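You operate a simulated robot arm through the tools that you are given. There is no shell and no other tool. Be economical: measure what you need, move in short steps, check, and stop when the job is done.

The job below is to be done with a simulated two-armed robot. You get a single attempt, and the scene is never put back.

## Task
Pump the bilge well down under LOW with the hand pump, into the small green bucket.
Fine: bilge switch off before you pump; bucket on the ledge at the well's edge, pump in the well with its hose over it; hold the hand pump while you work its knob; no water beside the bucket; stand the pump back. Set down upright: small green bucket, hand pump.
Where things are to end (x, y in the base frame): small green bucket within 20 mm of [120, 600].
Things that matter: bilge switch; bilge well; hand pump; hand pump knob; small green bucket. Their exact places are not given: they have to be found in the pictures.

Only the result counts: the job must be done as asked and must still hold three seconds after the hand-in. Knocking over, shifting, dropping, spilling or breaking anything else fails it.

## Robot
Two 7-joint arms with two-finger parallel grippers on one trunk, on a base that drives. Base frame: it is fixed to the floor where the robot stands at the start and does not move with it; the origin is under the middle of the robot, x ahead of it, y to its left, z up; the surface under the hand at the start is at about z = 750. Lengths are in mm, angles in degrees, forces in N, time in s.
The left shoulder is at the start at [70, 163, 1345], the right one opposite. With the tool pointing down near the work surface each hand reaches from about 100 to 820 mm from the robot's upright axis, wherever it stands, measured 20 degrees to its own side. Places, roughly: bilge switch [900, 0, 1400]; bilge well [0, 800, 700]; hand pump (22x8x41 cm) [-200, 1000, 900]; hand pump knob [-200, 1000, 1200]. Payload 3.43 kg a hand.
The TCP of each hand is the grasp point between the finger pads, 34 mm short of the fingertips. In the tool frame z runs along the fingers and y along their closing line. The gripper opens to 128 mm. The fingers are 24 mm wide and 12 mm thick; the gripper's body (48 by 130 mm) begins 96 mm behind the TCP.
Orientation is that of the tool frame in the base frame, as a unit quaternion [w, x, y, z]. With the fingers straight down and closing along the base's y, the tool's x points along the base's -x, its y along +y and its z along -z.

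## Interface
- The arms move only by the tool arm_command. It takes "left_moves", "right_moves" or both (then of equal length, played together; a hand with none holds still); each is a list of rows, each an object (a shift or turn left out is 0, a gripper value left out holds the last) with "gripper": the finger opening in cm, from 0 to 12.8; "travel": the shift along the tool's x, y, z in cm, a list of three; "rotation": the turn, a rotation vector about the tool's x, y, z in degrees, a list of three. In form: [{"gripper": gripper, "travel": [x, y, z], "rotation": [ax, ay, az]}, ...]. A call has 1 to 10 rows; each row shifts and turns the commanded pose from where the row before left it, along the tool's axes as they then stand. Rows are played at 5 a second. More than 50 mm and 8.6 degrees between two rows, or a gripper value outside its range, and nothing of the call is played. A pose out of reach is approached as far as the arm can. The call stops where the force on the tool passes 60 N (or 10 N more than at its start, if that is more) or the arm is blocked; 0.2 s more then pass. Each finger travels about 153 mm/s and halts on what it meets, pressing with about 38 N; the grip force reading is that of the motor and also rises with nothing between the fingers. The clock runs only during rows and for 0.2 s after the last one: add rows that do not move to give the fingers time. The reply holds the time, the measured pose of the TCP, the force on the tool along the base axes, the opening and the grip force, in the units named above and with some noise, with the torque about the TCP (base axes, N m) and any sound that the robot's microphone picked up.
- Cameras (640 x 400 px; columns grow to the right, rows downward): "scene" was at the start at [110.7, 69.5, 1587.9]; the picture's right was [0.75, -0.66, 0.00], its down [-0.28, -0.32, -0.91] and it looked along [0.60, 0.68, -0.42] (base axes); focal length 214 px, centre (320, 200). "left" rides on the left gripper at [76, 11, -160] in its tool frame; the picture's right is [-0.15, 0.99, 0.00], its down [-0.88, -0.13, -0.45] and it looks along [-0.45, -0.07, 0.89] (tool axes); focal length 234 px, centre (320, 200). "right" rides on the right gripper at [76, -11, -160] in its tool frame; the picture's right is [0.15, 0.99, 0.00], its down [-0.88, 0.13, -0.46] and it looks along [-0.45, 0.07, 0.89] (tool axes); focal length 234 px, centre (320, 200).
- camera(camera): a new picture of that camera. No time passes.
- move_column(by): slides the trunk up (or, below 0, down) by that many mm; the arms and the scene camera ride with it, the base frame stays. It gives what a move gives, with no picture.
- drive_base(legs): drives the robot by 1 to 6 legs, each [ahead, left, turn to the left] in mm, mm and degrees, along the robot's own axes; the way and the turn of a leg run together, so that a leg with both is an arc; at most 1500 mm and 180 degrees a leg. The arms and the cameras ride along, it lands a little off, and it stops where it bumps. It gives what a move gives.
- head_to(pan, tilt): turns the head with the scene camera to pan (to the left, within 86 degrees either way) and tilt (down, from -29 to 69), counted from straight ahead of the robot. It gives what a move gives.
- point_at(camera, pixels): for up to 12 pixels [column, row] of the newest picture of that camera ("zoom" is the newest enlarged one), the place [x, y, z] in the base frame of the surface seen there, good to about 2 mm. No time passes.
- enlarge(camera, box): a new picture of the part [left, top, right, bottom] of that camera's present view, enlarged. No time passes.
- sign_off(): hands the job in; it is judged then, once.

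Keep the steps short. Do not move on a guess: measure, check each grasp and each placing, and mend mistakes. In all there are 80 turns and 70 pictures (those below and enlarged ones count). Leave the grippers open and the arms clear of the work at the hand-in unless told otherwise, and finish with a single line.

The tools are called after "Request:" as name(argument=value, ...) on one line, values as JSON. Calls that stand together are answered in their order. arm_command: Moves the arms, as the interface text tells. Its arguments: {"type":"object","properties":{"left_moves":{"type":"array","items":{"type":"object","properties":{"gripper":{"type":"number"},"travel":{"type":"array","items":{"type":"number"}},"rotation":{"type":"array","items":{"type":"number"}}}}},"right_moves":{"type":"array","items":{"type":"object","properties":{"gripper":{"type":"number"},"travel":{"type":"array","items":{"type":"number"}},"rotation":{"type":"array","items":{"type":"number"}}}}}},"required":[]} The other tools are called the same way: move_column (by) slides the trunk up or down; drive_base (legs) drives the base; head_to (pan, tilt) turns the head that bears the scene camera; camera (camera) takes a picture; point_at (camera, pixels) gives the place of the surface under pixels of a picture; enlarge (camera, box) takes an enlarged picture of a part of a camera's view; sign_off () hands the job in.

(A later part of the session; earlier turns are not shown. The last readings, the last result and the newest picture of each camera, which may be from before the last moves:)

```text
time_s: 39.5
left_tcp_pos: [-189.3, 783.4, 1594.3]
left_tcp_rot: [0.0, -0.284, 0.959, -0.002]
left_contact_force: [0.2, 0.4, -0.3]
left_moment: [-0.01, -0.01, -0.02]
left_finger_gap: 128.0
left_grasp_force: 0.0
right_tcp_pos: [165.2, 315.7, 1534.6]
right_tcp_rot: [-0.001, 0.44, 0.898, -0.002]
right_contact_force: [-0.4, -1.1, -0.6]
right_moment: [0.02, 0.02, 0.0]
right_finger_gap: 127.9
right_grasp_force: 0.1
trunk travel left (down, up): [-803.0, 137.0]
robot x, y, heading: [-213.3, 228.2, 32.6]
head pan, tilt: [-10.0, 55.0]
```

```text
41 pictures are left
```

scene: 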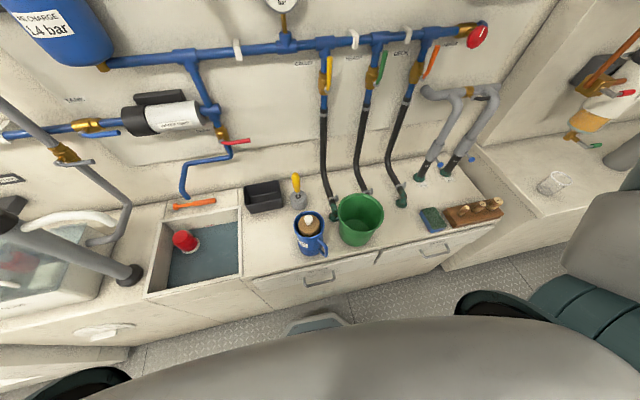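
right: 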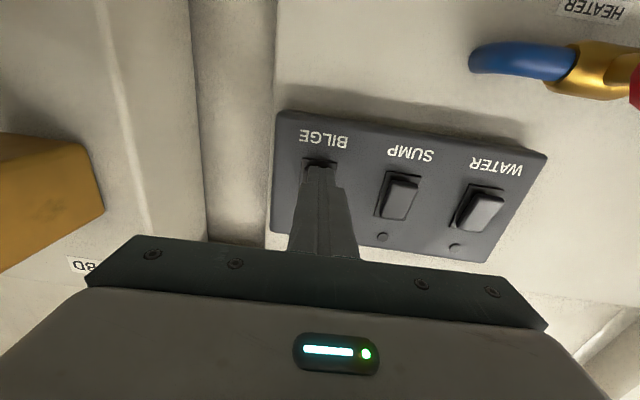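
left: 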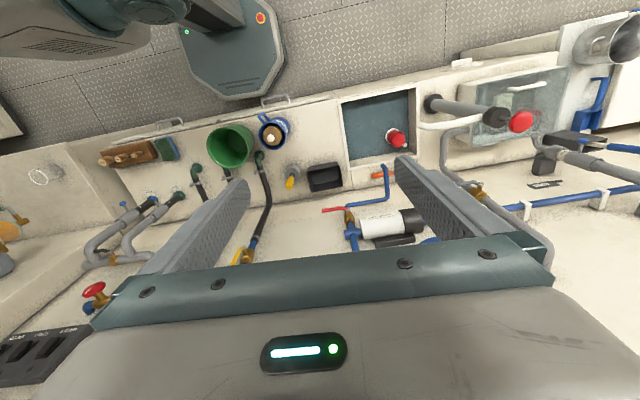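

Request:
enlarge(camera="scene", box=[312, 175, 408, 250])

Request:
point_at(camera="zoom", pixels=[[175, 150], [466, 150], [320, 138], [320, 132], [320, 330], [310, 270], [200, 225], [445, 225], [320, 200]])

```text
5.33 times, centred on (360, 212) of scene
```

zoom: 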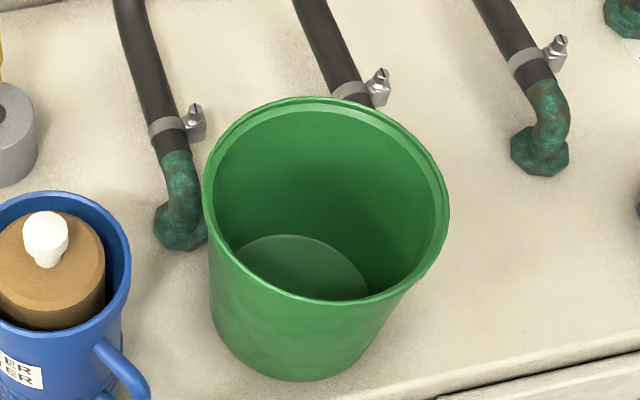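

```text
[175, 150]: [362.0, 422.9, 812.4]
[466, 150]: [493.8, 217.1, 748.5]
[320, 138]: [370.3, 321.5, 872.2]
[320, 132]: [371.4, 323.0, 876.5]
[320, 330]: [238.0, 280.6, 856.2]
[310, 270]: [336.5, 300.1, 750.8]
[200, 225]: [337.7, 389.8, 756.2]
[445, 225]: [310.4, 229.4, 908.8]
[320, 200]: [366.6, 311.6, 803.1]
```

Request:
point_at(camera="zoom", pixels=[[207, 200], [225, 255], [260, 285], [330, 300], [390, 288], [430, 250], [446, 200], [420, 150], [370, 113], [310, 100], [250, 120], [285, 378]])

```text
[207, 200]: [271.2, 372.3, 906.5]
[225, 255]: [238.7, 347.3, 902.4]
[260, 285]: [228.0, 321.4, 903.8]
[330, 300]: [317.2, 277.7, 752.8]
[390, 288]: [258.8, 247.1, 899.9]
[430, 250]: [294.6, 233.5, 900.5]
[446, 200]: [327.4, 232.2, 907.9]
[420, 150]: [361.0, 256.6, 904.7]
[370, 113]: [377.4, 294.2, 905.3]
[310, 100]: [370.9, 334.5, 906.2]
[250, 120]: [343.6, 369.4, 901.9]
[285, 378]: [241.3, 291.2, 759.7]
```

The bucket centre is fitted at (303, 306) with rim radius 75 and rim z ≈ 906. I move the right hand above the near rim point (241, 266) with the gripper half open, then descend partway.

Request:
arm_command(right_moves=[{"gripper": 6, "rotation": [0, 0, 5]}, {"travel": [-4.1, 1.9, 0]}, {"travel": [-4.2, 1.8, 0]}, {"travel": [0, 0, 5]}, {"travel": [0, 0, 5]}, {"travel": [0, 0, 5]}, {"travel": [0, 0, 5]}, {"travel": [0, 0, 5]}, {"travel": [0, 0, 5]}])

Request:
arm_command(right_moves=[{"travel": [0, 0, 5]}, {"travel": [0, 0, 5]}, {"travel": [0, 0, 5]}, {"travel": [0, 0, 5]}, {"travel": [0, 0, 0]}])

Request:
camera(camera="right")

Request:
camera(camera="scene")

```text
time_s: 41.5
left_tcp_pos: [-188.9, 781.9, 1596.2]
left_tcp_rot: [0.0, -0.283, 0.959, -0.001]
left_contact_force: [0.0, 0.0, 0.9]
left_moment: [0.02, 0.0, 0.01]
left_finger_gap: 128.0
left_grasp_force: 0.1
right_tcp_pos: [242.9, 263.9, 1233.2]
right_tcp_rot: [-0.001, 0.479, 0.878, -0.001]
right_contact_force: [-0.2, -0.7, -0.3]
right_moment: [0.04, 0.01, 0.01]
right_finger_gap: 59.9
right_grasp_force: 0.0
trunk travel left (down, up): [-803.0, 137.0]
robot x, y, heading: [-215.1, 225.3, 32.6]
head pan, tilt: [-10.0, 55.0]
```

```text
time_s: 42.7
left_tcp_pos: [-188.8, 783.1, 1594.9]
left_tcp_rot: [-0.001, -0.284, 0.959, -0.001]
left_contact_force: [-0.2, 0.0, -1.6]
left_moment: [0.0, 0.01, 0.03]
left_finger_gap: 128.0
left_grasp_force: 0.1
right_tcp_pos: [240.4, 265.8, 1031.4]
right_tcp_rot: [0.0, 0.479, 0.878, -0.002]
right_contact_force: [0.0, 0.2, 0.4]
right_moment: [-0.03, -0.02, 0.0]
right_finger_gap: 60.0
right_grasp_force: 0.2
trunk travel left (down, up): [-803.0, 137.0]
robot x, y, heading: [-212.3, 227.5, 32.9]
head pan, tilt: [-10.0, 55.0]
```

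```text
39 pictures are left
```

right: 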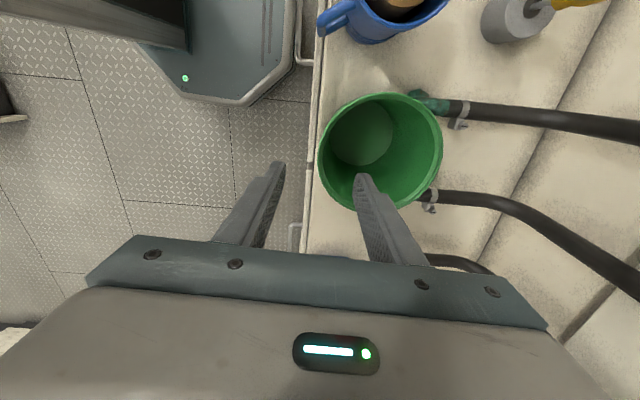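

```text
38 pictures are left
```

scene: 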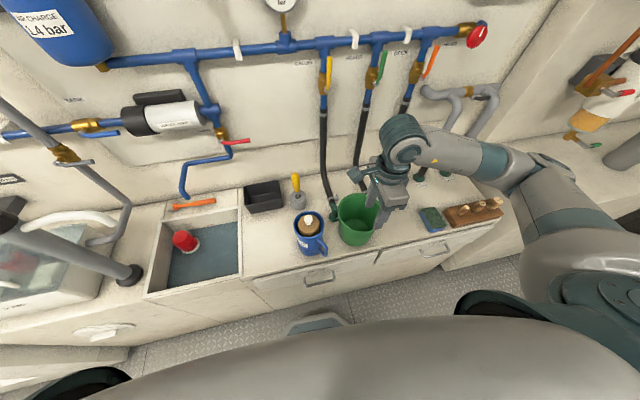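

The fingers straddle the near rim as planned. I descend 135 mm and close.

Request:
arm_command(right_moves=[{"travel": [0, 0, 5]}, {"travel": [0, 0, 5]}, {"travel": [0, 0, 2]}, {"travel": [0, 0, 1.5]}, {"gripper": 0}, {"gripper": 0}, {"gripper": 0}])

Request:
camera(camera="right")

```text
time_s: 44.3
left_tcp_pos: [-189.4, 784.0, 1595.0]
left_tcp_rot: [-0.001, -0.283, 0.959, -0.001]
left_contact_force: [-0.8, -0.3, 0.2]
left_moment: [0.0, -0.01, -0.02]
left_finger_gap: 128.0
left_grasp_force: 0.1
right_tcp_pos: [238.0, 265.0, 899.6]
right_tcp_rot: [0.0, 0.48, 0.878, 0.0]
right_contact_force: [4.3, 1.1, 9.8]
right_moment: [1.04, -1.68, -0.16]
right_finger_gap: 11.3
right_grasp_force: 38.2
trunk travel left (down, up): [-803.0, 137.0]
robot x, y, heading: [-213.5, 229.5, 32.9]
head pan, tilt: [-10.0, 55.0]
```

```text
37 pictures are left
```

right: 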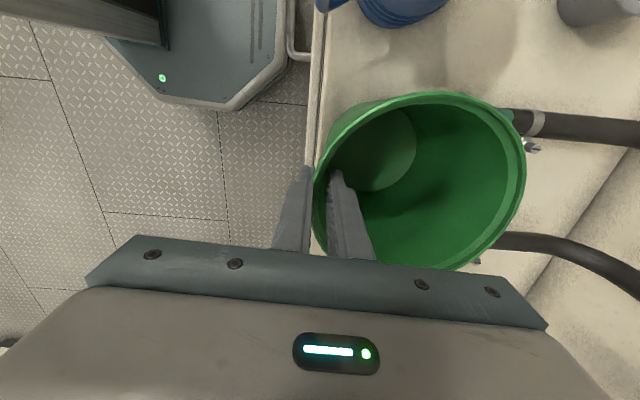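

The rim is held (gap 11 mm, 38 N). I lift 25 cm and check.

Request:
arm_command(right_moves=[{"travel": [0, 0, -1]}, {"travel": [0, 0, -3]}, {"travel": [0, 0, -5]}, {"travel": [0, 0, -5]}, {"travel": [0, 0, -5]}, {"travel": [0, 0, -5]}, {"travel": [0, 0, -1]}])

Request:
camera(camera="scene")

```text
time_s: 45.9
left_tcp_pos: [-188.7, 782.6, 1594.8]
left_tcp_rot: [-0.001, -0.283, 0.959, -0.002]
left_contact_force: [0.4, 0.0, 0.7]
left_moment: [-0.01, -0.04, -0.03]
left_finger_gap: 128.0
left_grasp_force: 0.0
right_tcp_pos: [239.8, 264.7, 1149.7]
right_tcp_rot: [0.0, 0.478, 0.878, -0.002]
right_contact_force: [-0.2, -0.1, -2.5]
right_moment: [-0.08, 0.06, -0.02]
right_finger_gap: 7.8
right_grasp_force: 38.1
trunk travel left (down, up): [-803.0, 137.0]
robot x, y, heading: [-212.1, 230.1, 33.0]
head pan, tilt: [-10.0, 55.0]
```

```text
36 pictures are left
```

scene: 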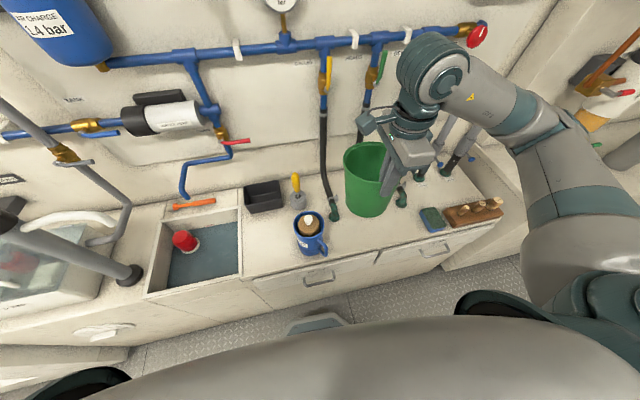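

It is held upright and weighs about 0.25 kg. I carry it 346 mm left, above the mug, and check before lowering.

Request:
arm_command(right_moves=[{"travel": [4.9, 0.1, 0]}, {"travel": [4.9, 0.1, 0]}, {"travel": [4.9, 0.1, 0]}, {"travel": [4.9, 0.1, 0]}, {"travel": [5, 0.1, 0]}, {"travel": [5, 0, 0]}, {"travel": [5, 0, 0]}, {"travel": [0, 0, 0]}])

Request:
camera(camera="scene")

```text
time_s: 47.7
left_tcp_pos: [-188.0, 782.1, 1594.4]
left_tcp_rot: [-0.001, -0.283, 0.959, 0.0]
left_contact_force: [0.2, 0.7, 0.0]
left_moment: [0.0, 0.03, 0.0]
left_finger_gap: 128.2
left_grasp_force: 0.0
right_tcp_pos: [56.2, 558.0, 1148.6]
right_tcp_rot: [-0.001, 0.479, 0.878, -0.002]
right_contact_force: [1.3, 0.5, -1.7]
right_moment: [-0.06, 0.12, 0.0]
right_finger_gap: 7.6
right_grasp_force: 38.2
trunk travel left (down, up): [-803.0, 137.0]
robot x, y, heading: [-210.9, 228.8, 32.6]
head pan, tilt: [-10.0, 55.0]
```

```text
35 pictures are left
```

scene: 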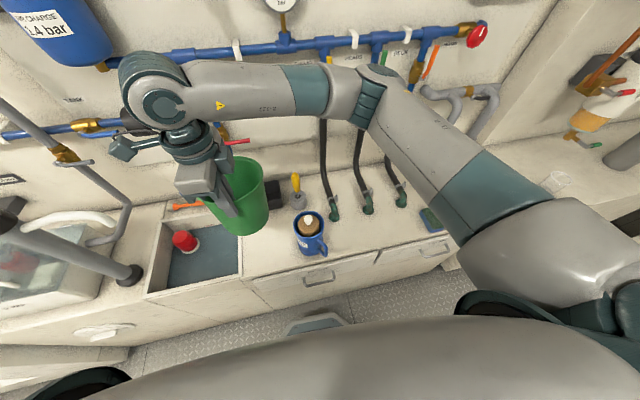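

The bucket is over [120, 599]. Before lowering I check how close the elbow and forearm are to the wall fittings.

Request:
point_at(camera="scene", pixels=[[380, 70], [370, 110], [330, 65], [250, 65], [300, 110], [150, 100], [355, 60], [385, 80], [343, 120]])

```text
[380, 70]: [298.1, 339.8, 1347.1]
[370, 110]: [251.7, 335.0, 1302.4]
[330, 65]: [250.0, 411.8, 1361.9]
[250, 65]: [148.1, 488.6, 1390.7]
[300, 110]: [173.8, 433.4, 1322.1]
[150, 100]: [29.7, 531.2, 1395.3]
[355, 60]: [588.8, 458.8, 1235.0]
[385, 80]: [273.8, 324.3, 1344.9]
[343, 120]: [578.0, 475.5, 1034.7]
```

The elbow is about 300 mm clear of the pipes. I lower the bucket, with small steps at the end.

Request:
arm_command(right_moves=[{"travel": [0, 0, 5]}, {"travel": [0, 0, 5]}, {"travel": [0, 0, 5]}, {"travel": [0, 0, 5]}, {"travel": [0, 0, 3.2]}, {"travel": [0, 0, 0]}])

Request:
arm_command(right_moves=[{"travel": [0, 0, 0.5]}, {"travel": [0, 0, 0.4]}, {"travel": [0, 0, 0.4]}, {"travel": [0, 0, 0.3]}, {"travel": [0, 0, 0]}])

Request:
camera(camera="right")

```text
time_s: 49.1
left_tcp_pos: [-190.3, 782.2, 1593.4]
left_tcp_rot: [-0.001, -0.283, 0.959, -0.001]
left_contact_force: [1.0, -0.9, 0.9]
left_moment: [0.0, 0.01, 0.02]
left_finger_gap: 128.1
left_grasp_force: 0.0
right_tcp_pos: [54.3, 558.2, 918.3]
right_tcp_rot: [0.0, 0.478, 0.878, -0.002]
right_contact_force: [0.0, 0.7, -2.0]
right_moment: [-0.08, 0.08, -0.02]
right_finger_gap: 8.0
right_grasp_force: 37.9
trunk travel left (down, up): [-803.0, 137.0]
robot x, y, heading: [-214.2, 227.6, 32.6]
head pan, tilt: [-10.0, 55.0]
```

```text
time_s: 50.3
left_tcp_pos: [-191.6, 780.9, 1595.2]
left_tcp_rot: [0.0, -0.283, 0.959, 0.0]
left_contact_force: [-0.3, -0.5, -0.3]
left_moment: [0.01, -0.01, 0.0]
left_finger_gap: 127.7
left_grasp_force: 0.0
right_tcp_pos: [53.3, 556.7, 902.3]
right_tcp_rot: [0.0, 0.478, 0.878, 0.0]
right_contact_force: [-5.3, -1.5, 18.3]
right_moment: [1.06, -1.14, 0.15]
right_finger_gap: 10.4
right_grasp_force: 38.8
trunk travel left (down, up): [-803.0, 137.0]
robot x, y, heading: [-213.1, 227.1, 32.7]
head pan, tilt: [-10.0, 55.0]
```

```text
34 pictures are left
```

right: 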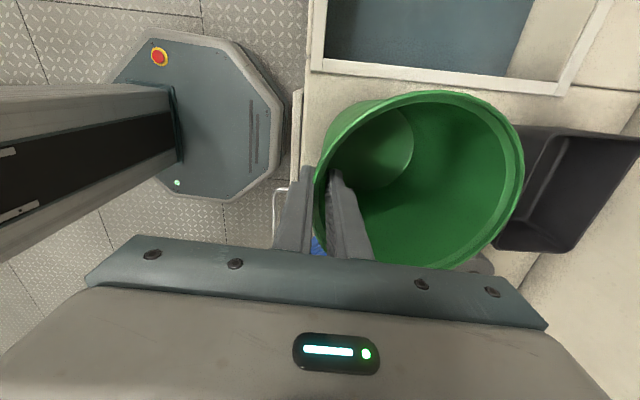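

It is resting on the ledge (18 N up). I release, rise straight up, and view.

Request:
arm_command(right_moves=[{"travel": [0, 0, -0.2], "gripper": 3}, {"gripper": 5}, {"gripper": 5}, {"travel": [0, 0, -4]}, {"travel": [0, 0, -5]}, {"travel": [0, 0, -5]}, {"travel": [0, 0, -5]}, {"travel": [0, 0, -5]}, {"travel": [0, 0, -5]}, {"travel": [0, 0, -5]}])

Request:
arm_command(right_moves=[{"travel": [-5, 0, -5]}, {"travel": [-5, 0, 0]}, {"travel": [-5, 0, 0]}, {"travel": [-5, 0, 0]}, {"travel": [-5, 0, 0]}, {"travel": [-5, 0, 0]}])

Request:
enlarge(camera="scene", box=[120, 160, 320, 285])

```text
time_s: 52.5
left_tcp_pos: [-190.7, 783.6, 1594.2]
left_tcp_rot: [0.0, -0.283, 0.959, 0.0]
left_contact_force: [-0.3, 0.0, -0.3]
left_moment: [0.03, 0.02, 0.0]
left_finger_gap: 128.2
left_grasp_force: 0.0
right_tcp_pos: [54.8, 559.2, 1242.9]
right_tcp_rot: [0.0, 0.478, 0.878, -0.002]
right_contact_force: [-0.1, -0.2, 0.1]
right_moment: [0.04, -0.02, 0.0]
right_finger_gap: 49.7
right_grasp_force: 0.2
trunk travel left (down, up): [-803.0, 137.0]
robot x, y, heading: [-209.6, 225.0, 32.6]
head pan, tilt: [-10.0, 55.0]
```

```text
refused: row 1 steps farther than a row can; nothing moved
```

```text
3.20 times, centred on (220, 222) of scene
```

zoom: 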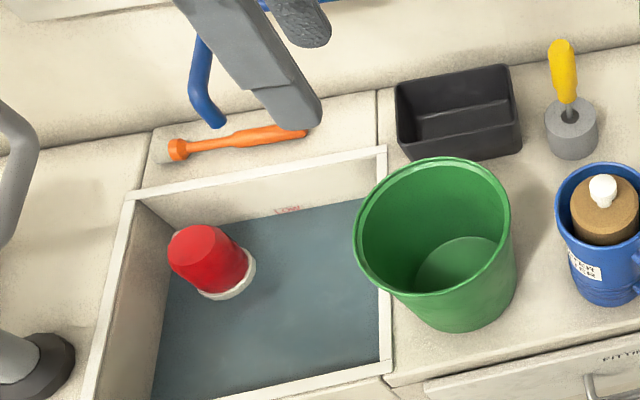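

Request:
point_at(camera="zoom", pixels=[[356, 230], [372, 275], [435, 294], [490, 265], [508, 215], [485, 170], [440, 158], [390, 180], [300, 320], [340, 220], [455, 330]])

Request:
arm_command(right_moves=[{"travel": [-4, 0, -2]}, {"travel": [-5, 0, 0]}, {"travel": [-5, 0, 0]}, {"travel": [-5, 0, 0]}, {"travel": [-5, 0, 0]}, {"travel": [-5, 0, 0]}])

```text
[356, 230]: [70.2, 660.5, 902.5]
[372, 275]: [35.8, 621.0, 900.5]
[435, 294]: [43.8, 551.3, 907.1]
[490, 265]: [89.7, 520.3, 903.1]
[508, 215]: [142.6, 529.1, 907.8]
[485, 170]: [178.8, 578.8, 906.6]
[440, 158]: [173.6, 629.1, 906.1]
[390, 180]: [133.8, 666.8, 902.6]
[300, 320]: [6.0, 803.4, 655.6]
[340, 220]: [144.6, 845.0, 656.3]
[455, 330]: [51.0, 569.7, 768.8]
```

```text
time_s: 53.9
left_tcp_pos: [-188.3, 779.4, 1595.3]
left_tcp_rot: [0.0, -0.283, 0.959, 0.0]
left_contact_force: [0.7, 0.3, -1.5]
left_moment: [0.04, 0.03, -0.02]
left_finger_gap: 128.0
left_grasp_force: 0.0
right_tcp_pos: [215.0, 309.7, 1261.5]
right_tcp_rot: [-0.001, 0.479, 0.878, -0.001]
right_contact_force: [0.0, 0.5, -0.2]
right_moment: [0.08, 0.01, 0.03]
right_finger_gap: 50.0
right_grasp_force: 0.2
trunk travel left (down, up): [-803.0, 137.0]
robot x, y, heading: [-211.1, 227.3, 33.0]
head pan, tilt: [-10.0, 55.0]
```

The rim fit gives the bucket centre at about (107, 595), some 14 mm off. That is inside tolerance but thin, so I re-pinch it, lift 1 cm and shift 13 mm.

Request:
arm_command(right_moves=[{"travel": [5, 0, 0]}, {"travel": [5, 0, 0]}, {"travel": [5, 0, 0]}, {"travel": [5, 0, 0]}, {"travel": [5, 0, 0]}, {"travel": [4.7, -0.6, 0]}, {"travel": [0, 0, 5]}, {"travel": [0, 0, 5]}, {"travel": [0, 0, 5]}, {"travel": [0, 0, 5]}])

Request:
arm_command(right_moves=[{"travel": [0, 0, 5]}, {"travel": [0, 0, 5]}, {"travel": [0, 0, 4]}, {"travel": [0, 0, 2]}, {"gripper": 0}, {"gripper": 0}, {"gripper": 0}])

```text
time_s: 56.1
left_tcp_pos: [-189.3, 784.0, 1593.7]
left_tcp_rot: [0.0, -0.283, 0.959, -0.001]
left_contact_force: [-0.9, 0.7, 0.4]
left_moment: [0.05, -0.01, 0.02]
left_finger_gap: 127.9
left_grasp_force: 0.0
right_tcp_pos: [49.1, 561.2, 1063.0]
right_tcp_rot: [0.0, 0.479, 0.878, -0.002]
right_contact_force: [1.0, 1.0, 0.5]
right_moment: [0.0, 0.01, 0.02]
right_finger_gap: 50.0
right_grasp_force: 0.1
trunk travel left (down, up): [-803.0, 137.0]
robot x, y, heading: [-212.5, 230.3, 32.7]
head pan, tilt: [-10.0, 55.0]
```

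```text
time_s: 57.7
left_tcp_pos: [-190.0, 782.9, 1594.3]
left_tcp_rot: [0.0, -0.283, 0.959, -0.001]
left_contact_force: [0.0, -0.8, -0.1]
left_moment: [-0.01, -0.01, 0.0]
left_finger_gap: 127.8
left_grasp_force: 0.0
right_tcp_pos: [47.0, 561.1, 903.0]
right_tcp_rot: [0.0, 0.48, 0.877, -0.001]
right_contact_force: [2.6, 2.6, 10.1]
right_moment: [1.71, -1.13, -0.11]
right_finger_gap: 7.1
right_grasp_force: 38.0
trunk travel left (down, up): [-803.0, 137.0]
robot x, y, heading: [-213.2, 229.3, 32.7]
head pan, tilt: [-10.0, 55.0]
```

Request:
arm_command(right_moves=[{"travel": [0, 0, -1.2]}, {"travel": [-0.3, 0.7, 0]}, {"travel": [0, 0.7, 0]}, {"travel": [0, 0, 0.6]}, {"travel": [0, 0, 0.3]}, {"travel": [0, 0, 0.3]}, {"travel": [0, 0, 0]}])

Request:
arm_command(right_moves=[{"gripper": 2}, {"gripper": 5}, {"gripper": 5}, {"travel": [0, 0, -4]}, {"travel": [0, 0, -5]}, {"travel": [0, 0, -5]}, {"travel": [0, 0, -5]}, {"travel": [0, 0, -5]}, {"travel": [0, 0, -5]}, {"travel": [0, 0, -5]}])

Request:
enlarge(camera="scene", box=[120, 160, 320, 285])

Request:
point_at(camera="zoom", pixels=[[365, 230], [381, 268], [440, 288], [498, 258], [514, 208], [490, 165], [445, 152], [395, 174], [300, 320], [340, 220]])

```text
time_s: 59.3
left_tcp_pos: [-192.2, 780.4, 1593.8]
left_tcp_rot: [0.0, -0.284, 0.959, -0.001]
left_contact_force: [0.0, 0.7, -0.6]
left_moment: [0.02, 0.0, 0.01]
left_finger_gap: 127.9
left_grasp_force: 0.0
right_tcp_pos: [57.2, 565.2, 904.5]
right_tcp_rot: [-0.001, 0.479, 0.878, -0.001]
right_contact_force: [-4.3, -2.7, 19.3]
right_moment: [1.55, -0.78, 0.25]
right_finger_gap: 6.1
right_grasp_force: 38.1
trunk travel left (down, up): [-803.0, 137.0]
robot x, y, heading: [-212.9, 228.9, 32.8]
head pan, tilt: [-10.0, 55.0]
```

```text
time_s: 61.5
left_tcp_pos: [-191.0, 782.2, 1594.9]
left_tcp_rot: [0.0, -0.283, 0.959, -0.001]
left_contact_force: [-0.1, 0.3, 0.9]
left_moment: [0.02, -0.04, 0.01]
left_finger_gap: 128.0
left_grasp_force: 0.0
right_tcp_pos: [59.9, 566.7, 1242.0]
right_tcp_rot: [0.0, 0.479, 0.878, -0.003]
right_contact_force: [0.2, 0.0, 1.5]
right_moment: [0.03, -0.01, 0.01]
right_finger_gap: 50.0
right_grasp_force: 0.1
trunk travel left (down, up): [-803.0, 137.0]
robot x, y, heading: [-212.9, 223.2, 32.8]
head pan, tilt: [-10.0, 55.0]
```

```text
3.20 times, centred on (220, 222) of scene
```

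zoom: 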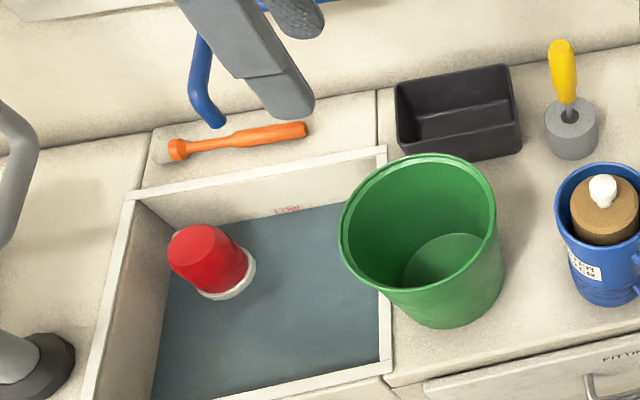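

```text
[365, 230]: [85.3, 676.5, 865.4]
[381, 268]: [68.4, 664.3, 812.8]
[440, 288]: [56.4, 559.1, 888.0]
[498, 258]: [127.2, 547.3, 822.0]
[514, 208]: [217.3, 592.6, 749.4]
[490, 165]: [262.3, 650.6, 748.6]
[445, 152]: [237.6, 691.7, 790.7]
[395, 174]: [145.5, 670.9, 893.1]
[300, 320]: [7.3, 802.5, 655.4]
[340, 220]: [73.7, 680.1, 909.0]
```

Request:
point_at(camera="zoom", pixels=[[342, 230], [355, 268], [380, 286], [420, 290], [475, 262], [493, 215], [475, 170], [430, 156], [375, 175], [345, 210], [440, 327]])

```text
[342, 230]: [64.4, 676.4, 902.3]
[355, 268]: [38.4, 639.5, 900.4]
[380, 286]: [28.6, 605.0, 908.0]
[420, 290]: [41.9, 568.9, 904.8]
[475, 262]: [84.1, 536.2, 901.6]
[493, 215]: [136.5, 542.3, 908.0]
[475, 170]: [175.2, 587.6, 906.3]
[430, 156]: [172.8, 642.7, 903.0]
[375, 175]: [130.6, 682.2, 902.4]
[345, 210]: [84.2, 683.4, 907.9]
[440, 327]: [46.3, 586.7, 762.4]
```

The bucket swung sideways when pinched: its centre is now about (106, 609). A gentler fix is to put the closed fingers down inside the bucket and push its wall low, toward the target. I go to its centre and down.

Request:
arm_command(right_moves=[{"gripper": 0, "travel": [0.5, 3.1, 0]}, {"travel": [0.5, 3, 0]}, {"travel": [0, 0, 5]}, {"travel": [0, 0, 5]}, {"travel": [0, 0, 5]}, {"travel": [0, 0, 5]}, {"travel": [0, 0, 5]}, {"travel": [0, 0, 5]}, {"travel": [0, 0, 5]}, {"travel": [0, 0, 5]}])

Request:
arm_command(right_moves=[{"travel": [0, 0, 1]}, {"travel": [-2, 0.9, 0]}, {"travel": [-1.6, 0.8, 0]}, {"travel": [-0.5, 0.2, 0]}, {"travel": [-0.5, 0.2, 0]}, {"travel": [0, 0, 0]}])

Request:
enlarge(camera="scene", box=[120, 160, 320, 285])

```text
time_s: 63.7
left_tcp_pos: [-188.5, 783.1, 1594.4]
left_tcp_rot: [-0.001, -0.283, 0.959, -0.001]
left_contact_force: [-0.1, 0.9, -0.1]
left_moment: [0.0, -0.03, 0.0]
left_finger_gap: 128.0
left_grasp_force: 0.0
right_tcp_pos: [105.0, 608.0, 842.0]
right_tcp_rot: [0.0, 0.479, 0.878, -0.003]
right_contact_force: [0.0, -0.2, -0.7]
right_moment: [-0.02, -0.01, 0.01]
right_finger_gap: 0.0
right_grasp_force: 33.0
trunk travel left (down, up): [-803.0, 137.0]
robot x, y, heading: [-210.6, 228.3, 32.6]
head pan, tilt: [-10.0, 55.0]
```

```text
time_s: 65.1
left_tcp_pos: [-188.7, 783.1, 1594.2]
left_tcp_rot: [-0.001, -0.283, 0.959, -0.002]
left_contact_force: [0.5, 0.2, -0.6]
left_moment: [0.0, 0.03, 0.01]
left_finger_gap: 127.8
left_grasp_force: 0.2
right_tcp_pos: [148.5, 579.4, 831.9]
right_tcp_rot: [0.0, 0.479, 0.878, -0.002]
right_contact_force: [-0.1, -0.4, -1.0]
right_moment: [0.01, 0.0, 0.02]
right_finger_gap: 0.2
right_grasp_force: 33.1
trunk travel left (down, up): [-803.0, 137.0]
robot x, y, heading: [-213.2, 227.5, 32.8]
head pan, tilt: [-10.0, 55.0]
```

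```text
3.20 times, centred on (220, 222) of scene
```

zoom: 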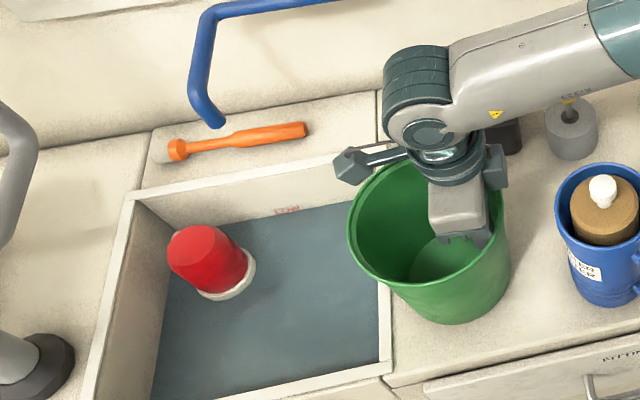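

It has moved about half-way (left rim pixel 340→348). I push 8 mm more, then withdraw and measure.

Request:
arm_command(right_moves=[{"travel": [-0.4, 0.2, 0]}, {"travel": [-0.4, 0.2, 0]}, {"travel": [0, 0, 0]}, {"travel": [1.8, -0.9, 0]}, {"travel": [0, 0, -5]}, {"travel": [0, 0, -5]}, {"travel": [0, 0, -5]}, {"travel": [0, 0, -5]}, {"travel": [0, 0, -5]}, {"travel": [0, 0, -5]}])

Request:
arm_command(right_moves=[{"travel": [0, 0, -5]}, {"travel": [0, 0, -5]}, {"travel": [-5, 0, 0]}, {"travel": [-5, 0, 0]}, {"travel": [-5, 0, 0]}, {"travel": [-5, 0, 0]}, {"travel": [-5, 0, 0]}])

Request:
enlarge(camera="scene", box=[120, 160, 320, 285])

Request:
point_at(camera="zoom", pixels=[[355, 225], [370, 265], [395, 283], [435, 288], [490, 260], [507, 215], [487, 166], [445, 153], [390, 172], [360, 208]])

```text
time_s: 67.3
left_tcp_pos: [-190.4, 782.9, 1593.6]
left_tcp_rot: [-0.001, -0.284, 0.959, -0.001]
left_contact_force: [0.1, 0.3, -0.1]
left_moment: [0.0, -0.01, 0.03]
left_finger_gap: 127.8
left_grasp_force: 0.2
right_tcp_pos: [136.7, 585.2, 1134.1]
right_tcp_rot: [0.0, 0.479, 0.878, -0.002]
right_contact_force: [0.1, 0.6, -0.1]
right_moment: [-0.02, -0.02, 0.0]
right_finger_gap: 0.0
right_grasp_force: 33.3
trunk travel left (down, up): [-803.0, 137.0]
robot x, y, heading: [-212.1, 228.2, 32.8]
head pan, tilt: [-10.0, 55.0]
```

```text
time_s: 68.9
left_tcp_pos: [-186.3, 778.8, 1595.9]
left_tcp_rot: [-0.001, -0.283, 0.959, 0.0]
left_contact_force: [-0.1, -0.6, 0.2]
left_moment: [0.09, -0.06, 0.01]
left_finger_gap: 127.8
left_grasp_force: 0.1
right_tcp_pos: [275.5, 370.7, 1234.9]
right_tcp_rot: [-0.002, 0.478, 0.878, -0.001]
right_contact_force: [0.5, -0.9, -0.1]
right_moment: [0.05, 0.03, 0.0]
right_finger_gap: 0.1
right_grasp_force: 33.0
trunk travel left (down, up): [-803.0, 137.0]
robot x, y, heading: [-214.4, 226.8, 32.8]
head pan, tilt: [-10.0, 55.0]
```

```text
3.20 times, centred on (220, 222) of scene
```

zoom: 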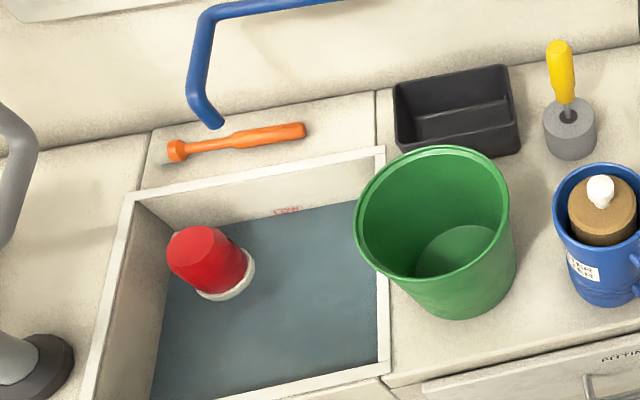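

```text
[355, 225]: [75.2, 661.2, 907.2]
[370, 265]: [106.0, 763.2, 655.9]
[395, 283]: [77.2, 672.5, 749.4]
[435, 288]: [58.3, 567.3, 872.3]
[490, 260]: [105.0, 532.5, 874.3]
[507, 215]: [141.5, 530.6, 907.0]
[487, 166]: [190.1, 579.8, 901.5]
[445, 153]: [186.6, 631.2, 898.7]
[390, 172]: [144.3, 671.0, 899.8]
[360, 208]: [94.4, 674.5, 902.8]
```

The bucket is now at about (117, 601) and upright. Next comes the pump: I drive left 345 mm and back 60 mm so the pump is in front of the left arm and the well in front of both.

Request:
drive_base(legs=[[-60, 0, 0], [0, 345, 0]])

Request:
arm_command(left_moves=[{"rotation": [0, -8.5, 0], "travel": [0, -2, 0]}, {"rotation": [0, -8.5, 0], "travel": [0, -2, 0]}, {"rotation": [0, -8.5, 0], "travel": [0, -2, 0]}, {"rotation": [0, -8.5, 0], "travel": [0, -2, 0]}, {"rotation": [0, -8.5, 0], "travel": [0, -2, 0]}, {"rotation": [0, -8.5, 0], "travel": [0, -2, 0]}, {"rotation": [0, -8.5, 0], "travel": [0, -2, 0]}, {"rotation": [0, -8.5, 0], "travel": [0, -2, 0]}, {"rotation": [0, -8.5, 0], "travel": [0, -2, 0]}, {"rotation": [0, -8.5, 0], "travel": [0, -2, 0]}])

Request:
head_to(pan=15, tilt=40)

Request:
camera(camera="scene")

```text
time_s: 71.7
left_tcp_pos: [-422.0, 1037.7, 1595.7]
left_tcp_rot: [-0.001, -0.282, 0.959, 0.0]
left_contact_force: [0.6, -0.4, -0.3]
left_moment: [0.03, -0.01, 0.0]
left_finger_gap: 127.9
left_grasp_force: 0.0
right_tcp_pos: [39.7, 625.9, 1234.5]
right_tcp_rot: [-0.001, 0.481, 0.877, -0.002]
right_contact_force: [-0.1, 0.6, 0.3]
right_moment: [0.04, 0.02, -0.03]
right_finger_gap: 0.2
right_grasp_force: 32.7
trunk travel left (down, up): [-803.0, 137.0]
robot x, y, heading: [-447.4, 483.8, 32.7]
head pan, tilt: [-10.0, 55.0]
```

```text
time_s: 73.9
left_tcp_pos: [-314.9, 869.8, 1612.8]
left_tcp_rot: [0.647, -0.208, 0.708, 0.191]
left_contact_force: [0.2, 0.7, -1.0]
left_moment: [0.0, 0.03, 0.06]
left_finger_gap: 128.1
left_grasp_force: 0.1
left hand out of reach, approached as far as the arm can: row 10
right_tcp_pos: [38.9, 625.8, 1234.3]
right_tcp_rot: [0.0, 0.48, 0.877, -0.001]
right_contact_force: [-0.4, -0.8, -0.5]
right_moment: [0.05, -0.01, -0.01]
right_finger_gap: 0.1
right_grasp_force: 32.9
trunk travel left (down, up): [-803.0, 137.0]
robot x, y, heading: [-444.6, 485.0, 32.5]
head pan, tilt: [-10.0, 55.0]
```

```text
time_s: 74.8
left_tcp_pos: [-315.3, 872.0, 1612.1]
left_tcp_rot: [0.647, -0.208, 0.709, 0.188]
left_contact_force: [0.4, 0.4, -0.2]
left_moment: [0.02, -0.01, 0.0]
left_finger_gap: 128.1
left_grasp_force: 0.0
right_tcp_pos: [38.3, 628.8, 1234.7]
right_tcp_rot: [0.0, 0.48, 0.877, -0.002]
right_contact_force: [0.1, 0.0, 0.1]
right_moment: [-0.06, 0.02, 0.03]
right_finger_gap: 0.0
right_grasp_force: 32.7
trunk travel left (down, up): [-803.0, 137.0]
robot x, y, heading: [-448.0, 482.1, 32.7]
head pan, tilt: [15.0, 40.0]
```

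```text
29 pictures are left
```

scene: 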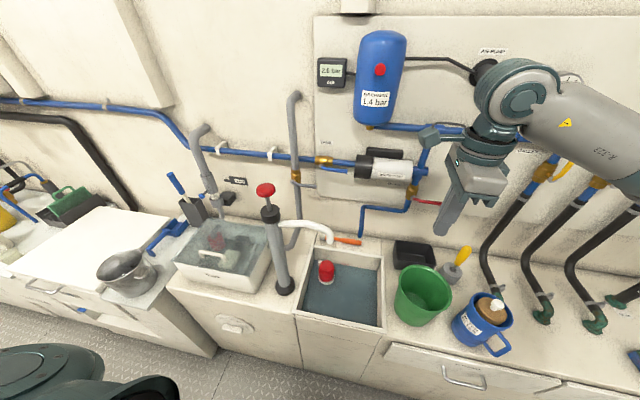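

A clear view of the pump. I measure its tube edges and the hose precisely.

Request:
enlarge(camera="scene", box=[240, 180, 352, 300])

Request:
point_at(camera="zoom", pixels=[[192, 40], [190, 58], [205, 160], [212, 220], [231, 217], [248, 213], [225, 280], [244, 277], [262, 274], [300, 205], [462, 235], [475, 268]])

```text
3.33 times, centred on (296, 240) of scene
```

zoom: 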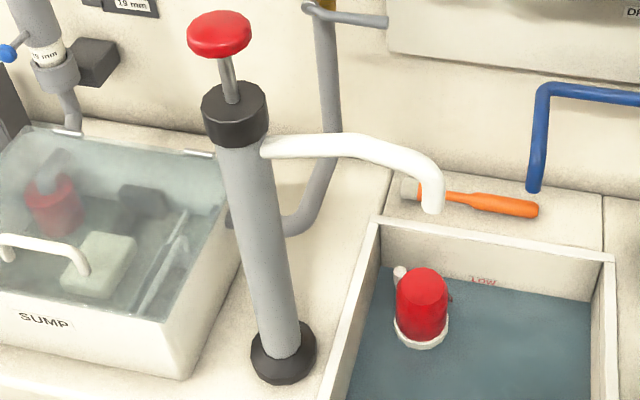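

```text
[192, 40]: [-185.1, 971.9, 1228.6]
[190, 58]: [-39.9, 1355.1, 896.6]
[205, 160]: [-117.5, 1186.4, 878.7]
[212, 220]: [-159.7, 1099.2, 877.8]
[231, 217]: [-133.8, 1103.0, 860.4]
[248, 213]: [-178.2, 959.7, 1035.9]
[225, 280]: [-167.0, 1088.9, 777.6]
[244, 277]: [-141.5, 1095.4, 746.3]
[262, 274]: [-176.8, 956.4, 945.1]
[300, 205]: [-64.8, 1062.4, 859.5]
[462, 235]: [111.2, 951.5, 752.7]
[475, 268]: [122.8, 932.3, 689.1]
```

Request:
point_at(camera="zoom", pixels=[[230, 180], [248, 178], [268, 176], [242, 240], [258, 238], [282, 234], [220, 30], [275, 378], [300, 147], [380, 150], [432, 205], [240, 100]])

```text
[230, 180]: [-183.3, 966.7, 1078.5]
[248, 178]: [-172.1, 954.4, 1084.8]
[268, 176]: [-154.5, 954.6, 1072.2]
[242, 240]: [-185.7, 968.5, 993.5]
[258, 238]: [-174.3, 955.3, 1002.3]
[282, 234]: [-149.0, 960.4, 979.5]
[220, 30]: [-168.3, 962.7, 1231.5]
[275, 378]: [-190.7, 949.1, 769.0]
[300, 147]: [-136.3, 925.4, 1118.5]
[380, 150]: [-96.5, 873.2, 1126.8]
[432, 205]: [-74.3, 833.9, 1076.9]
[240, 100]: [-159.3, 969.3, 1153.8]
```

The pump axis is at (-164, 971) with tube radius ~20, and the hose tip is ~161 mm to its right. The left hand is already in line (v offset 2 mm) and 180 mm short. I finish the tilt and lower it toward z ≈ 1070.

Request:
arm_command(left_moves=[{"rotation": [0, -5, 0]}, {"travel": [4.5, 0, -0.5]}, {"travel": [4.5, 0, -0.5]}, {"travel": [4.5, 0, 0]}, {"travel": [4.5, 0, 0]}, {"travel": [4.5, 0, 0]}, {"travel": [4.5, 0, 0]}, {"travel": [4.5, 0, 0]}, {"travel": [0, 0, 0]}])

```text
time_s: 76.8
left_tcp_pos: [-317.3, 891.8, 1631.3]
left_tcp_rot: [0.678, -0.199, 0.679, 0.198]
left_contact_force: [0.7, 0.1, 0.2]
left_moment: [0.04, 0.0, -0.01]
left_finger_gap: 128.0
left_grasp_force: 0.0
left hand out of reach, approached as far as the arm can: row 1, 2, 3, 4, 5, 6, 7, 8
right_tcp_pos: [37.7, 628.5, 1235.0]
right_tcp_rot: [0.0, 0.48, 0.877, -0.001]
right_contact_force: [-0.2, 0.0, -0.1]
right_moment: [0.01, 0.03, -0.02]
right_finger_gap: 0.1
right_grasp_force: 33.1
trunk travel left (down, up): [-803.0, 137.0]
robot x, y, heading: [-447.3, 483.9, 33.0]
head pan, tilt: [15.0, 40.0]
```

The arm can't fold past its own shoulder there. I raise the trunk 130 mm, go around to the left side with the left hand, and then go down.

Request:
move_column(by=130)

Request:
arm_command(left_moves=[{"travel": [0, 5, 0]}, {"travel": [0, 5, 0]}, {"travel": [0, 5, 0]}, {"travel": [0, 5, 0]}, {"travel": [0, 5, 0]}, {"travel": [5, 0, 0]}, {"travel": [5, 0, 0]}, {"travel": [5, 0, 0]}, {"travel": [5, 0, 0]}, {"travel": [5, 0, 0]}])

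Request:
arm_command(left_moves=[{"travel": [5, 0, 0]}, {"travel": [5, 0, 0]}, {"travel": [5, 0, 0]}, {"travel": [5, 0, 0]}, {"travel": [5, 0, 0]}, {"travel": [5, 0, 0]}, {"travel": [0, 0, 0]}])

```text
time_s: 78.4
left_tcp_pos: [-317.7, 890.5, 1762.0]
left_tcp_rot: [0.678, -0.2, 0.679, 0.199]
left_contact_force: [-0.2, 0.2, 0.8]
left_moment: [0.02, 0.0, 0.02]
left_finger_gap: 127.9
left_grasp_force: 0.1
right_tcp_pos: [38.4, 628.9, 1364.1]
right_tcp_rot: [0.0, 0.481, 0.877, -0.002]
right_contact_force: [0.0, 0.5, 0.1]
right_moment: [-0.01, 0.01, 0.01]
right_finger_gap: 0.0
right_grasp_force: 33.0
trunk travel left (down, up): [-933.0, 7.0]
robot x, y, heading: [-444.2, 486.6, 32.4]
head pan, tilt: [15.0, 40.0]
```

```text
time_s: 80.6
left_tcp_pos: [-464.2, 1118.8, 1514.1]
left_tcp_rot: [0.678, -0.198, 0.68, 0.197]
left_contact_force: [-0.4, 0.0, 0.3]
left_moment: [0.03, -0.03, -0.04]
left_finger_gap: 127.7
left_grasp_force: 0.0
left hand out of reach, approached as far as the arm can: row 9, 10
right_tcp_pos: [38.4, 630.3, 1364.8]
right_tcp_rot: [0.0, 0.48, 0.877, -0.003]
right_contact_force: [-1.1, -0.2, 0.6]
right_moment: [0.0, 0.02, -0.02]
right_finger_gap: 0.5
right_grasp_force: 32.7
trunk travel left (down, up): [-933.0, 7.0]
robot x, y, heading: [-448.2, 483.8, 32.7]
head pan, tilt: [15.0, 40.0]
```

```text
time_s: 82.2
left_tcp_pos: [-469.3, 1121.6, 1216.5]
left_tcp_rot: [0.678, -0.199, 0.68, 0.198]
left_contact_force: [0.8, 0.0, -0.1]
left_moment: [-0.01, 0.01, 0.01]
left_finger_gap: 128.1
left_grasp_force: 0.0
left hand out of reach, approached as far as the arm can: row 1
right_tcp_pos: [37.8, 627.6, 1363.7]
right_tcp_rot: [-0.001, 0.48, 0.877, -0.002]
right_contact_force: [-0.9, -0.3, -0.4]
right_moment: [0.03, -0.01, 0.0]
right_finger_gap: 0.1
right_grasp_force: 33.5
trunk travel left (down, up): [-933.0, 7.0]
robot x, y, heading: [-450.7, 484.2, 32.8]
head pan, tilt: [15.0, 40.0]
```

Request:
arm_command(left_moves=[{"travel": [5, 0, 0]}, {"travel": [5, 0, 0]}, {"travel": [5, 0, 0]}, {"travel": [0, -4.85, 0]}, {"travel": [0, -4.85, 0]}, {"travel": [0, -4.85, 0]}, {"travel": [0, -4.85, 0]}, {"travel": [0, -4.85, 0]}, {"travel": [0, -4.85, 0]}, {"travel": [0, 0, 0]}])

Request:
camera(camera="left")

```text
time_s: 84.4
left_tcp_pos: [-424.4, 1037.4, 1225.3]
left_tcp_rot: [0.677, -0.199, 0.681, 0.197]
left_contact_force: [0.2, 0.5, 0.2]
left_moment: [0.01, -0.05, -0.02]
left_finger_gap: 128.0
left_grasp_force: 0.0
left hand out of reach, approached as far as the arm can: row 2, 3, 4, 5, 6, 7, 8, 9
right_tcp_pos: [38.1, 628.4, 1364.9]
right_tcp_rot: [0.001, 0.48, 0.877, -0.002]
right_contact_force: [-0.7, 1.0, 0.0]
right_moment: [0.03, -0.02, -0.01]
right_finger_gap: 0.1
right_grasp_force: 33.0
trunk travel left (down, up): [-933.0, 7.0]
robot x, y, heading: [-443.4, 483.4, 32.7]
head pan, tilt: [15.0, 40.0]
```

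```text
27 pictures are left
```

left: 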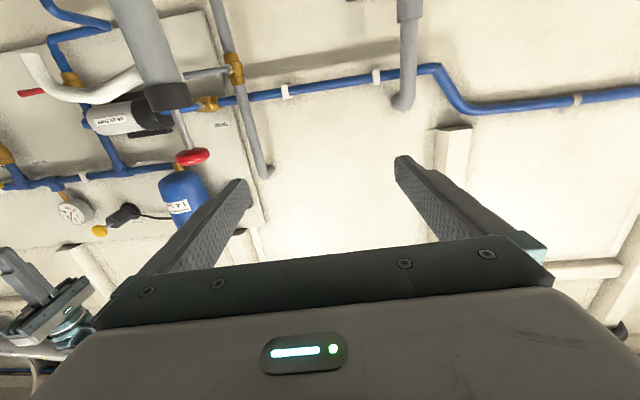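

The fully horizontal hand pose is at the arm's limits. Since the fingers close sideways, I can grip the tube with the hand pitched about 45° down-forward instead. I rotate back 42.5° and then shift right and down.

Request:
arm_command(left_moves=[{"rotation": [0, 8.5, 0]}, {"rotation": [0, 8.5, 0]}, {"rotation": [0, 8.5, 0]}, {"rotation": [0, 8.5, 0]}, {"rotation": [0, 8.5, 0]}, {"travel": [0, -4.9, 0]}, {"travel": [0, -4.9, 0]}, {"travel": [0, -4.9, 0]}, {"travel": [0, -4.9, 0]}, {"travel": [0, 0, 0]}])

Request:
camera(camera="scene")

```text
time_s: 86.6
left_tcp_pos: [-361.7, 1063.4, 1104.2]
left_tcp_rot: [0.387, -0.258, 0.878, 0.111]
left_contact_force: [-0.1, 1.0, 0.1]
left_moment: [-0.02, 0.0, 0.01]
left_finger_gap: 128.2
left_grasp_force: 0.1
left hand out of reach, approached as far as the arm can: row 1, 2, 3, 4, 5, 6, 7, 8, 9
right_tcp_pos: [36.8, 629.3, 1364.5]
right_tcp_rot: [0.0, 0.48, 0.877, -0.002]
right_contact_force: [-0.3, -0.2, 1.1]
right_moment: [0.02, -0.04, -0.02]
right_finger_gap: 0.3
right_grasp_force: 33.4
trunk travel left (down, up): [-933.0, 7.0]
robot x, y, heading: [-448.2, 480.4, 32.8]
head pan, tilt: [15.0, 40.0]
```

```text
26 pictures are left
```

scene: 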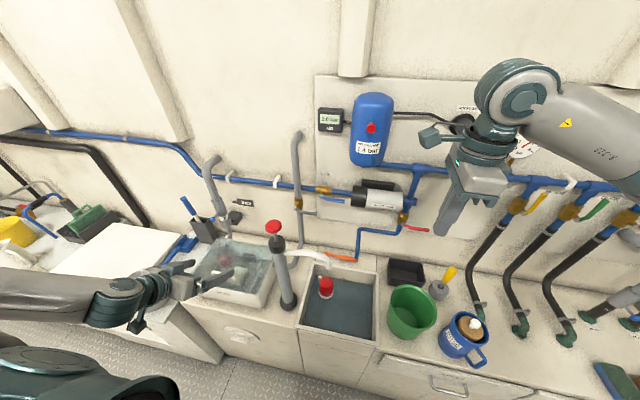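

The arm came into an awkward posture beside the pump, touching nothing. I turn the hand back to straight down here, moving it up a little, to regain the normal posture.

Request:
arm_command(left_moves=[{"rotation": [0, 8.5, 0], "travel": [0, 0, -2]}, {"rotation": [0, 8.5, 0], "travel": [0, 0, -2]}, {"rotation": [0, 8.5, 0], "travel": [0, 0, -2]}, {"rotation": [0, 8.5, 0], "travel": [0, 0, -2]}, {"rotation": [0, 8.5, 0], "travel": [0, 0, -2]}, {"rotation": [0, 5, 0], "travel": [0, 0, -2]}, {"travel": [0, 0, 0]}])

Request:
arm_command(left_moves=[{"travel": [0, -4, 0]}, {"travel": [0, -4, 0]}, {"travel": [0, -4, 0]}, {"travel": [0, 0, 0]}])

```text
time_s: 88.2
left_tcp_pos: [-450.5, 1090.1, 1157.0]
left_tcp_rot: [0.004, -0.281, 0.96, -0.007]
left_contact_force: [0.5, 0.8, -0.1]
left_moment: [0.01, -0.02, -0.01]
left_finger_gap: 128.0
left_grasp_force: 0.0
left hand out of reach, approached as far as the arm can: row 1, 2, 5, 6
right_tcp_pos: [40.2, 627.6, 1364.6]
right_tcp_rot: [-0.001, 0.481, 0.877, -0.002]
right_contact_force: [0.1, -0.4, 0.1]
right_moment: [0.01, 0.02, 0.02]
right_finger_gap: 0.0
right_grasp_force: 32.8
trunk travel left (down, up): [-933.0, 7.0]
robot x, y, heading: [-450.0, 481.3, 32.5]
head pan, tilt: [15.0, 40.0]
```

```text
time_s: 89.2
left_tcp_pos: [-454.5, 1026.9, 1111.0]
left_tcp_rot: [0.005, -0.281, 0.96, -0.007]
left_contact_force: [-0.1, -0.1, 0.4]
left_moment: [-0.02, 0.05, -0.01]
left_finger_gap: 128.0
left_grasp_force: 0.2
left hand out of reach, approached as far as the arm can: row 1, 2, 3
right_tcp_pos: [38.1, 627.9, 1364.2]
right_tcp_rot: [0.0, 0.48, 0.877, -0.002]
right_contact_force: [-0.1, 0.1, 0.9]
right_moment: [-0.01, -0.02, 0.0]
right_finger_gap: 0.0
right_grasp_force: 33.2
trunk travel left (down, up): [-933.0, 7.0]
robot x, y, heading: [-445.6, 483.2, 32.9]
head pan, tilt: [15.0, 40.0]
```

The wrist must stay about 400 mm from the shoulder. With the hand straight down I go forward first, then right, to stand just in front of the pump.

Request:
arm_command(left_moves=[{"travel": [-4, 0, 0]}, {"travel": [-4, 0, 0]}, {"travel": [-4, 0, 0]}, {"travel": [-2, 0, 0]}, {"travel": [0, -4, 0]}, {"travel": [0, -4, 0]}, {"travel": [0, -4, 0]}, {"travel": [0, 0, 0]}])

Request:
camera(camera="scene")

```text
time_s: 91.0
left_tcp_pos: [-389.6, 1088.4, 1059.5]
left_tcp_rot: [0.008, -0.282, 0.959, -0.012]
left_contact_force: [0.0, 0.1, 0.9]
left_moment: [-0.02, -0.02, -0.03]
left_finger_gap: 127.8
left_grasp_force: 0.0
left hand out of reach, approached as far as the arm can: row 1, 2, 3, 4, 5, 6, 7
right_tcp_pos: [39.1, 627.8, 1364.1]
right_tcp_rot: [0.0, 0.48, 0.877, -0.001]
right_contact_force: [-0.2, -0.2, 0.0]
right_moment: [0.01, 0.01, -0.02]
right_finger_gap: 0.0
right_grasp_force: 33.4
trunk travel left (down, up): [-933.0, 7.0]
robot x, y, heading: [-446.6, 482.1, 32.5]
head pan, tilt: [15.0, 40.0]
```

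```text
25 pictures are left
```

scene: 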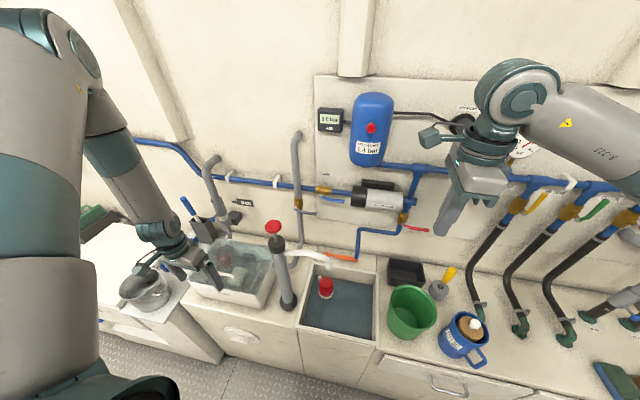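

This posture is still awkward. The right arm came down smoothly from a high pose in front of its shoulder, so I retrace upward with the left hand and will redo the descent from there.

Request:
arm_command(left_moves=[{"travel": [0, 0, -5]}, {"travel": [0, 0, -5]}, {"travel": [0, 0, -5]}, {"travel": [0, 0, -5]}, {"travel": [0, 0, -5]}, {"travel": [0, 0, -5]}, {"travel": [0, 0, -5]}, {"travel": [0, 0, -5]}, {"travel": [0, 0, -5]}, {"travel": [0, 0, -5]}])

Request:
arm_command(left_moves=[{"travel": [0, 0, -5]}, {"travel": [0, 0, -5]}, {"travel": [-4, 0, 0]}, {"travel": [-4, 0, 0]}, {"travel": [-2, -4, 0]}, {"travel": [0, -4, 0]}, {"travel": [0, -4, 0]}, {"travel": [0, -4, 0]}, {"travel": [0, -4, 0]}, {"travel": [0, 0, 0]}])

```text
time_s: 93.2
left_tcp_pos: [-408.5, 1102.3, 1550.4]
left_tcp_rot: [-0.002, -0.282, 0.959, -0.001]
left_contact_force: [0.5, -1.0, -0.4]
left_moment: [0.0, 0.0, 0.01]
left_finger_gap: 127.9
left_grasp_force: 0.1
left hand out of reach, approached as far as the arm can: row 1
right_tcp_pos: [38.4, 626.1, 1364.2]
right_tcp_rot: [-0.001, 0.48, 0.877, -0.002]
right_contact_force: [0.4, -0.1, 1.1]
right_moment: [0.0, -0.01, 0.03]
right_finger_gap: 0.0
right_grasp_force: 32.7
trunk travel left (down, up): [-933.0, 7.0]
robot x, y, heading: [-442.4, 487.1, 32.6]
head pan, tilt: [15.0, 40.0]
```

```text
time_s: 95.4
left_tcp_pos: [-215.8, 989.7, 1651.3]
left_tcp_rot: [-0.001, -0.281, 0.96, -0.002]
left_contact_force: [-0.3, 0.5, 0.4]
left_moment: [-0.03, -0.01, -0.01]
left_finger_gap: 127.9
left_grasp_force: 0.0
right_tcp_pos: [37.7, 628.9, 1363.9]
right_tcp_rot: [0.0, 0.48, 0.877, -0.001]
right_contact_force: [-0.3, 0.9, -1.0]
right_moment: [0.02, -0.02, 0.01]
right_finger_gap: 0.0
right_grasp_force: 32.9
trunk travel left (down, up): [-933.0, 7.0]
robot x, y, heading: [-447.3, 480.6, 32.6]
head pan, tilt: [15.0, 40.0]
```

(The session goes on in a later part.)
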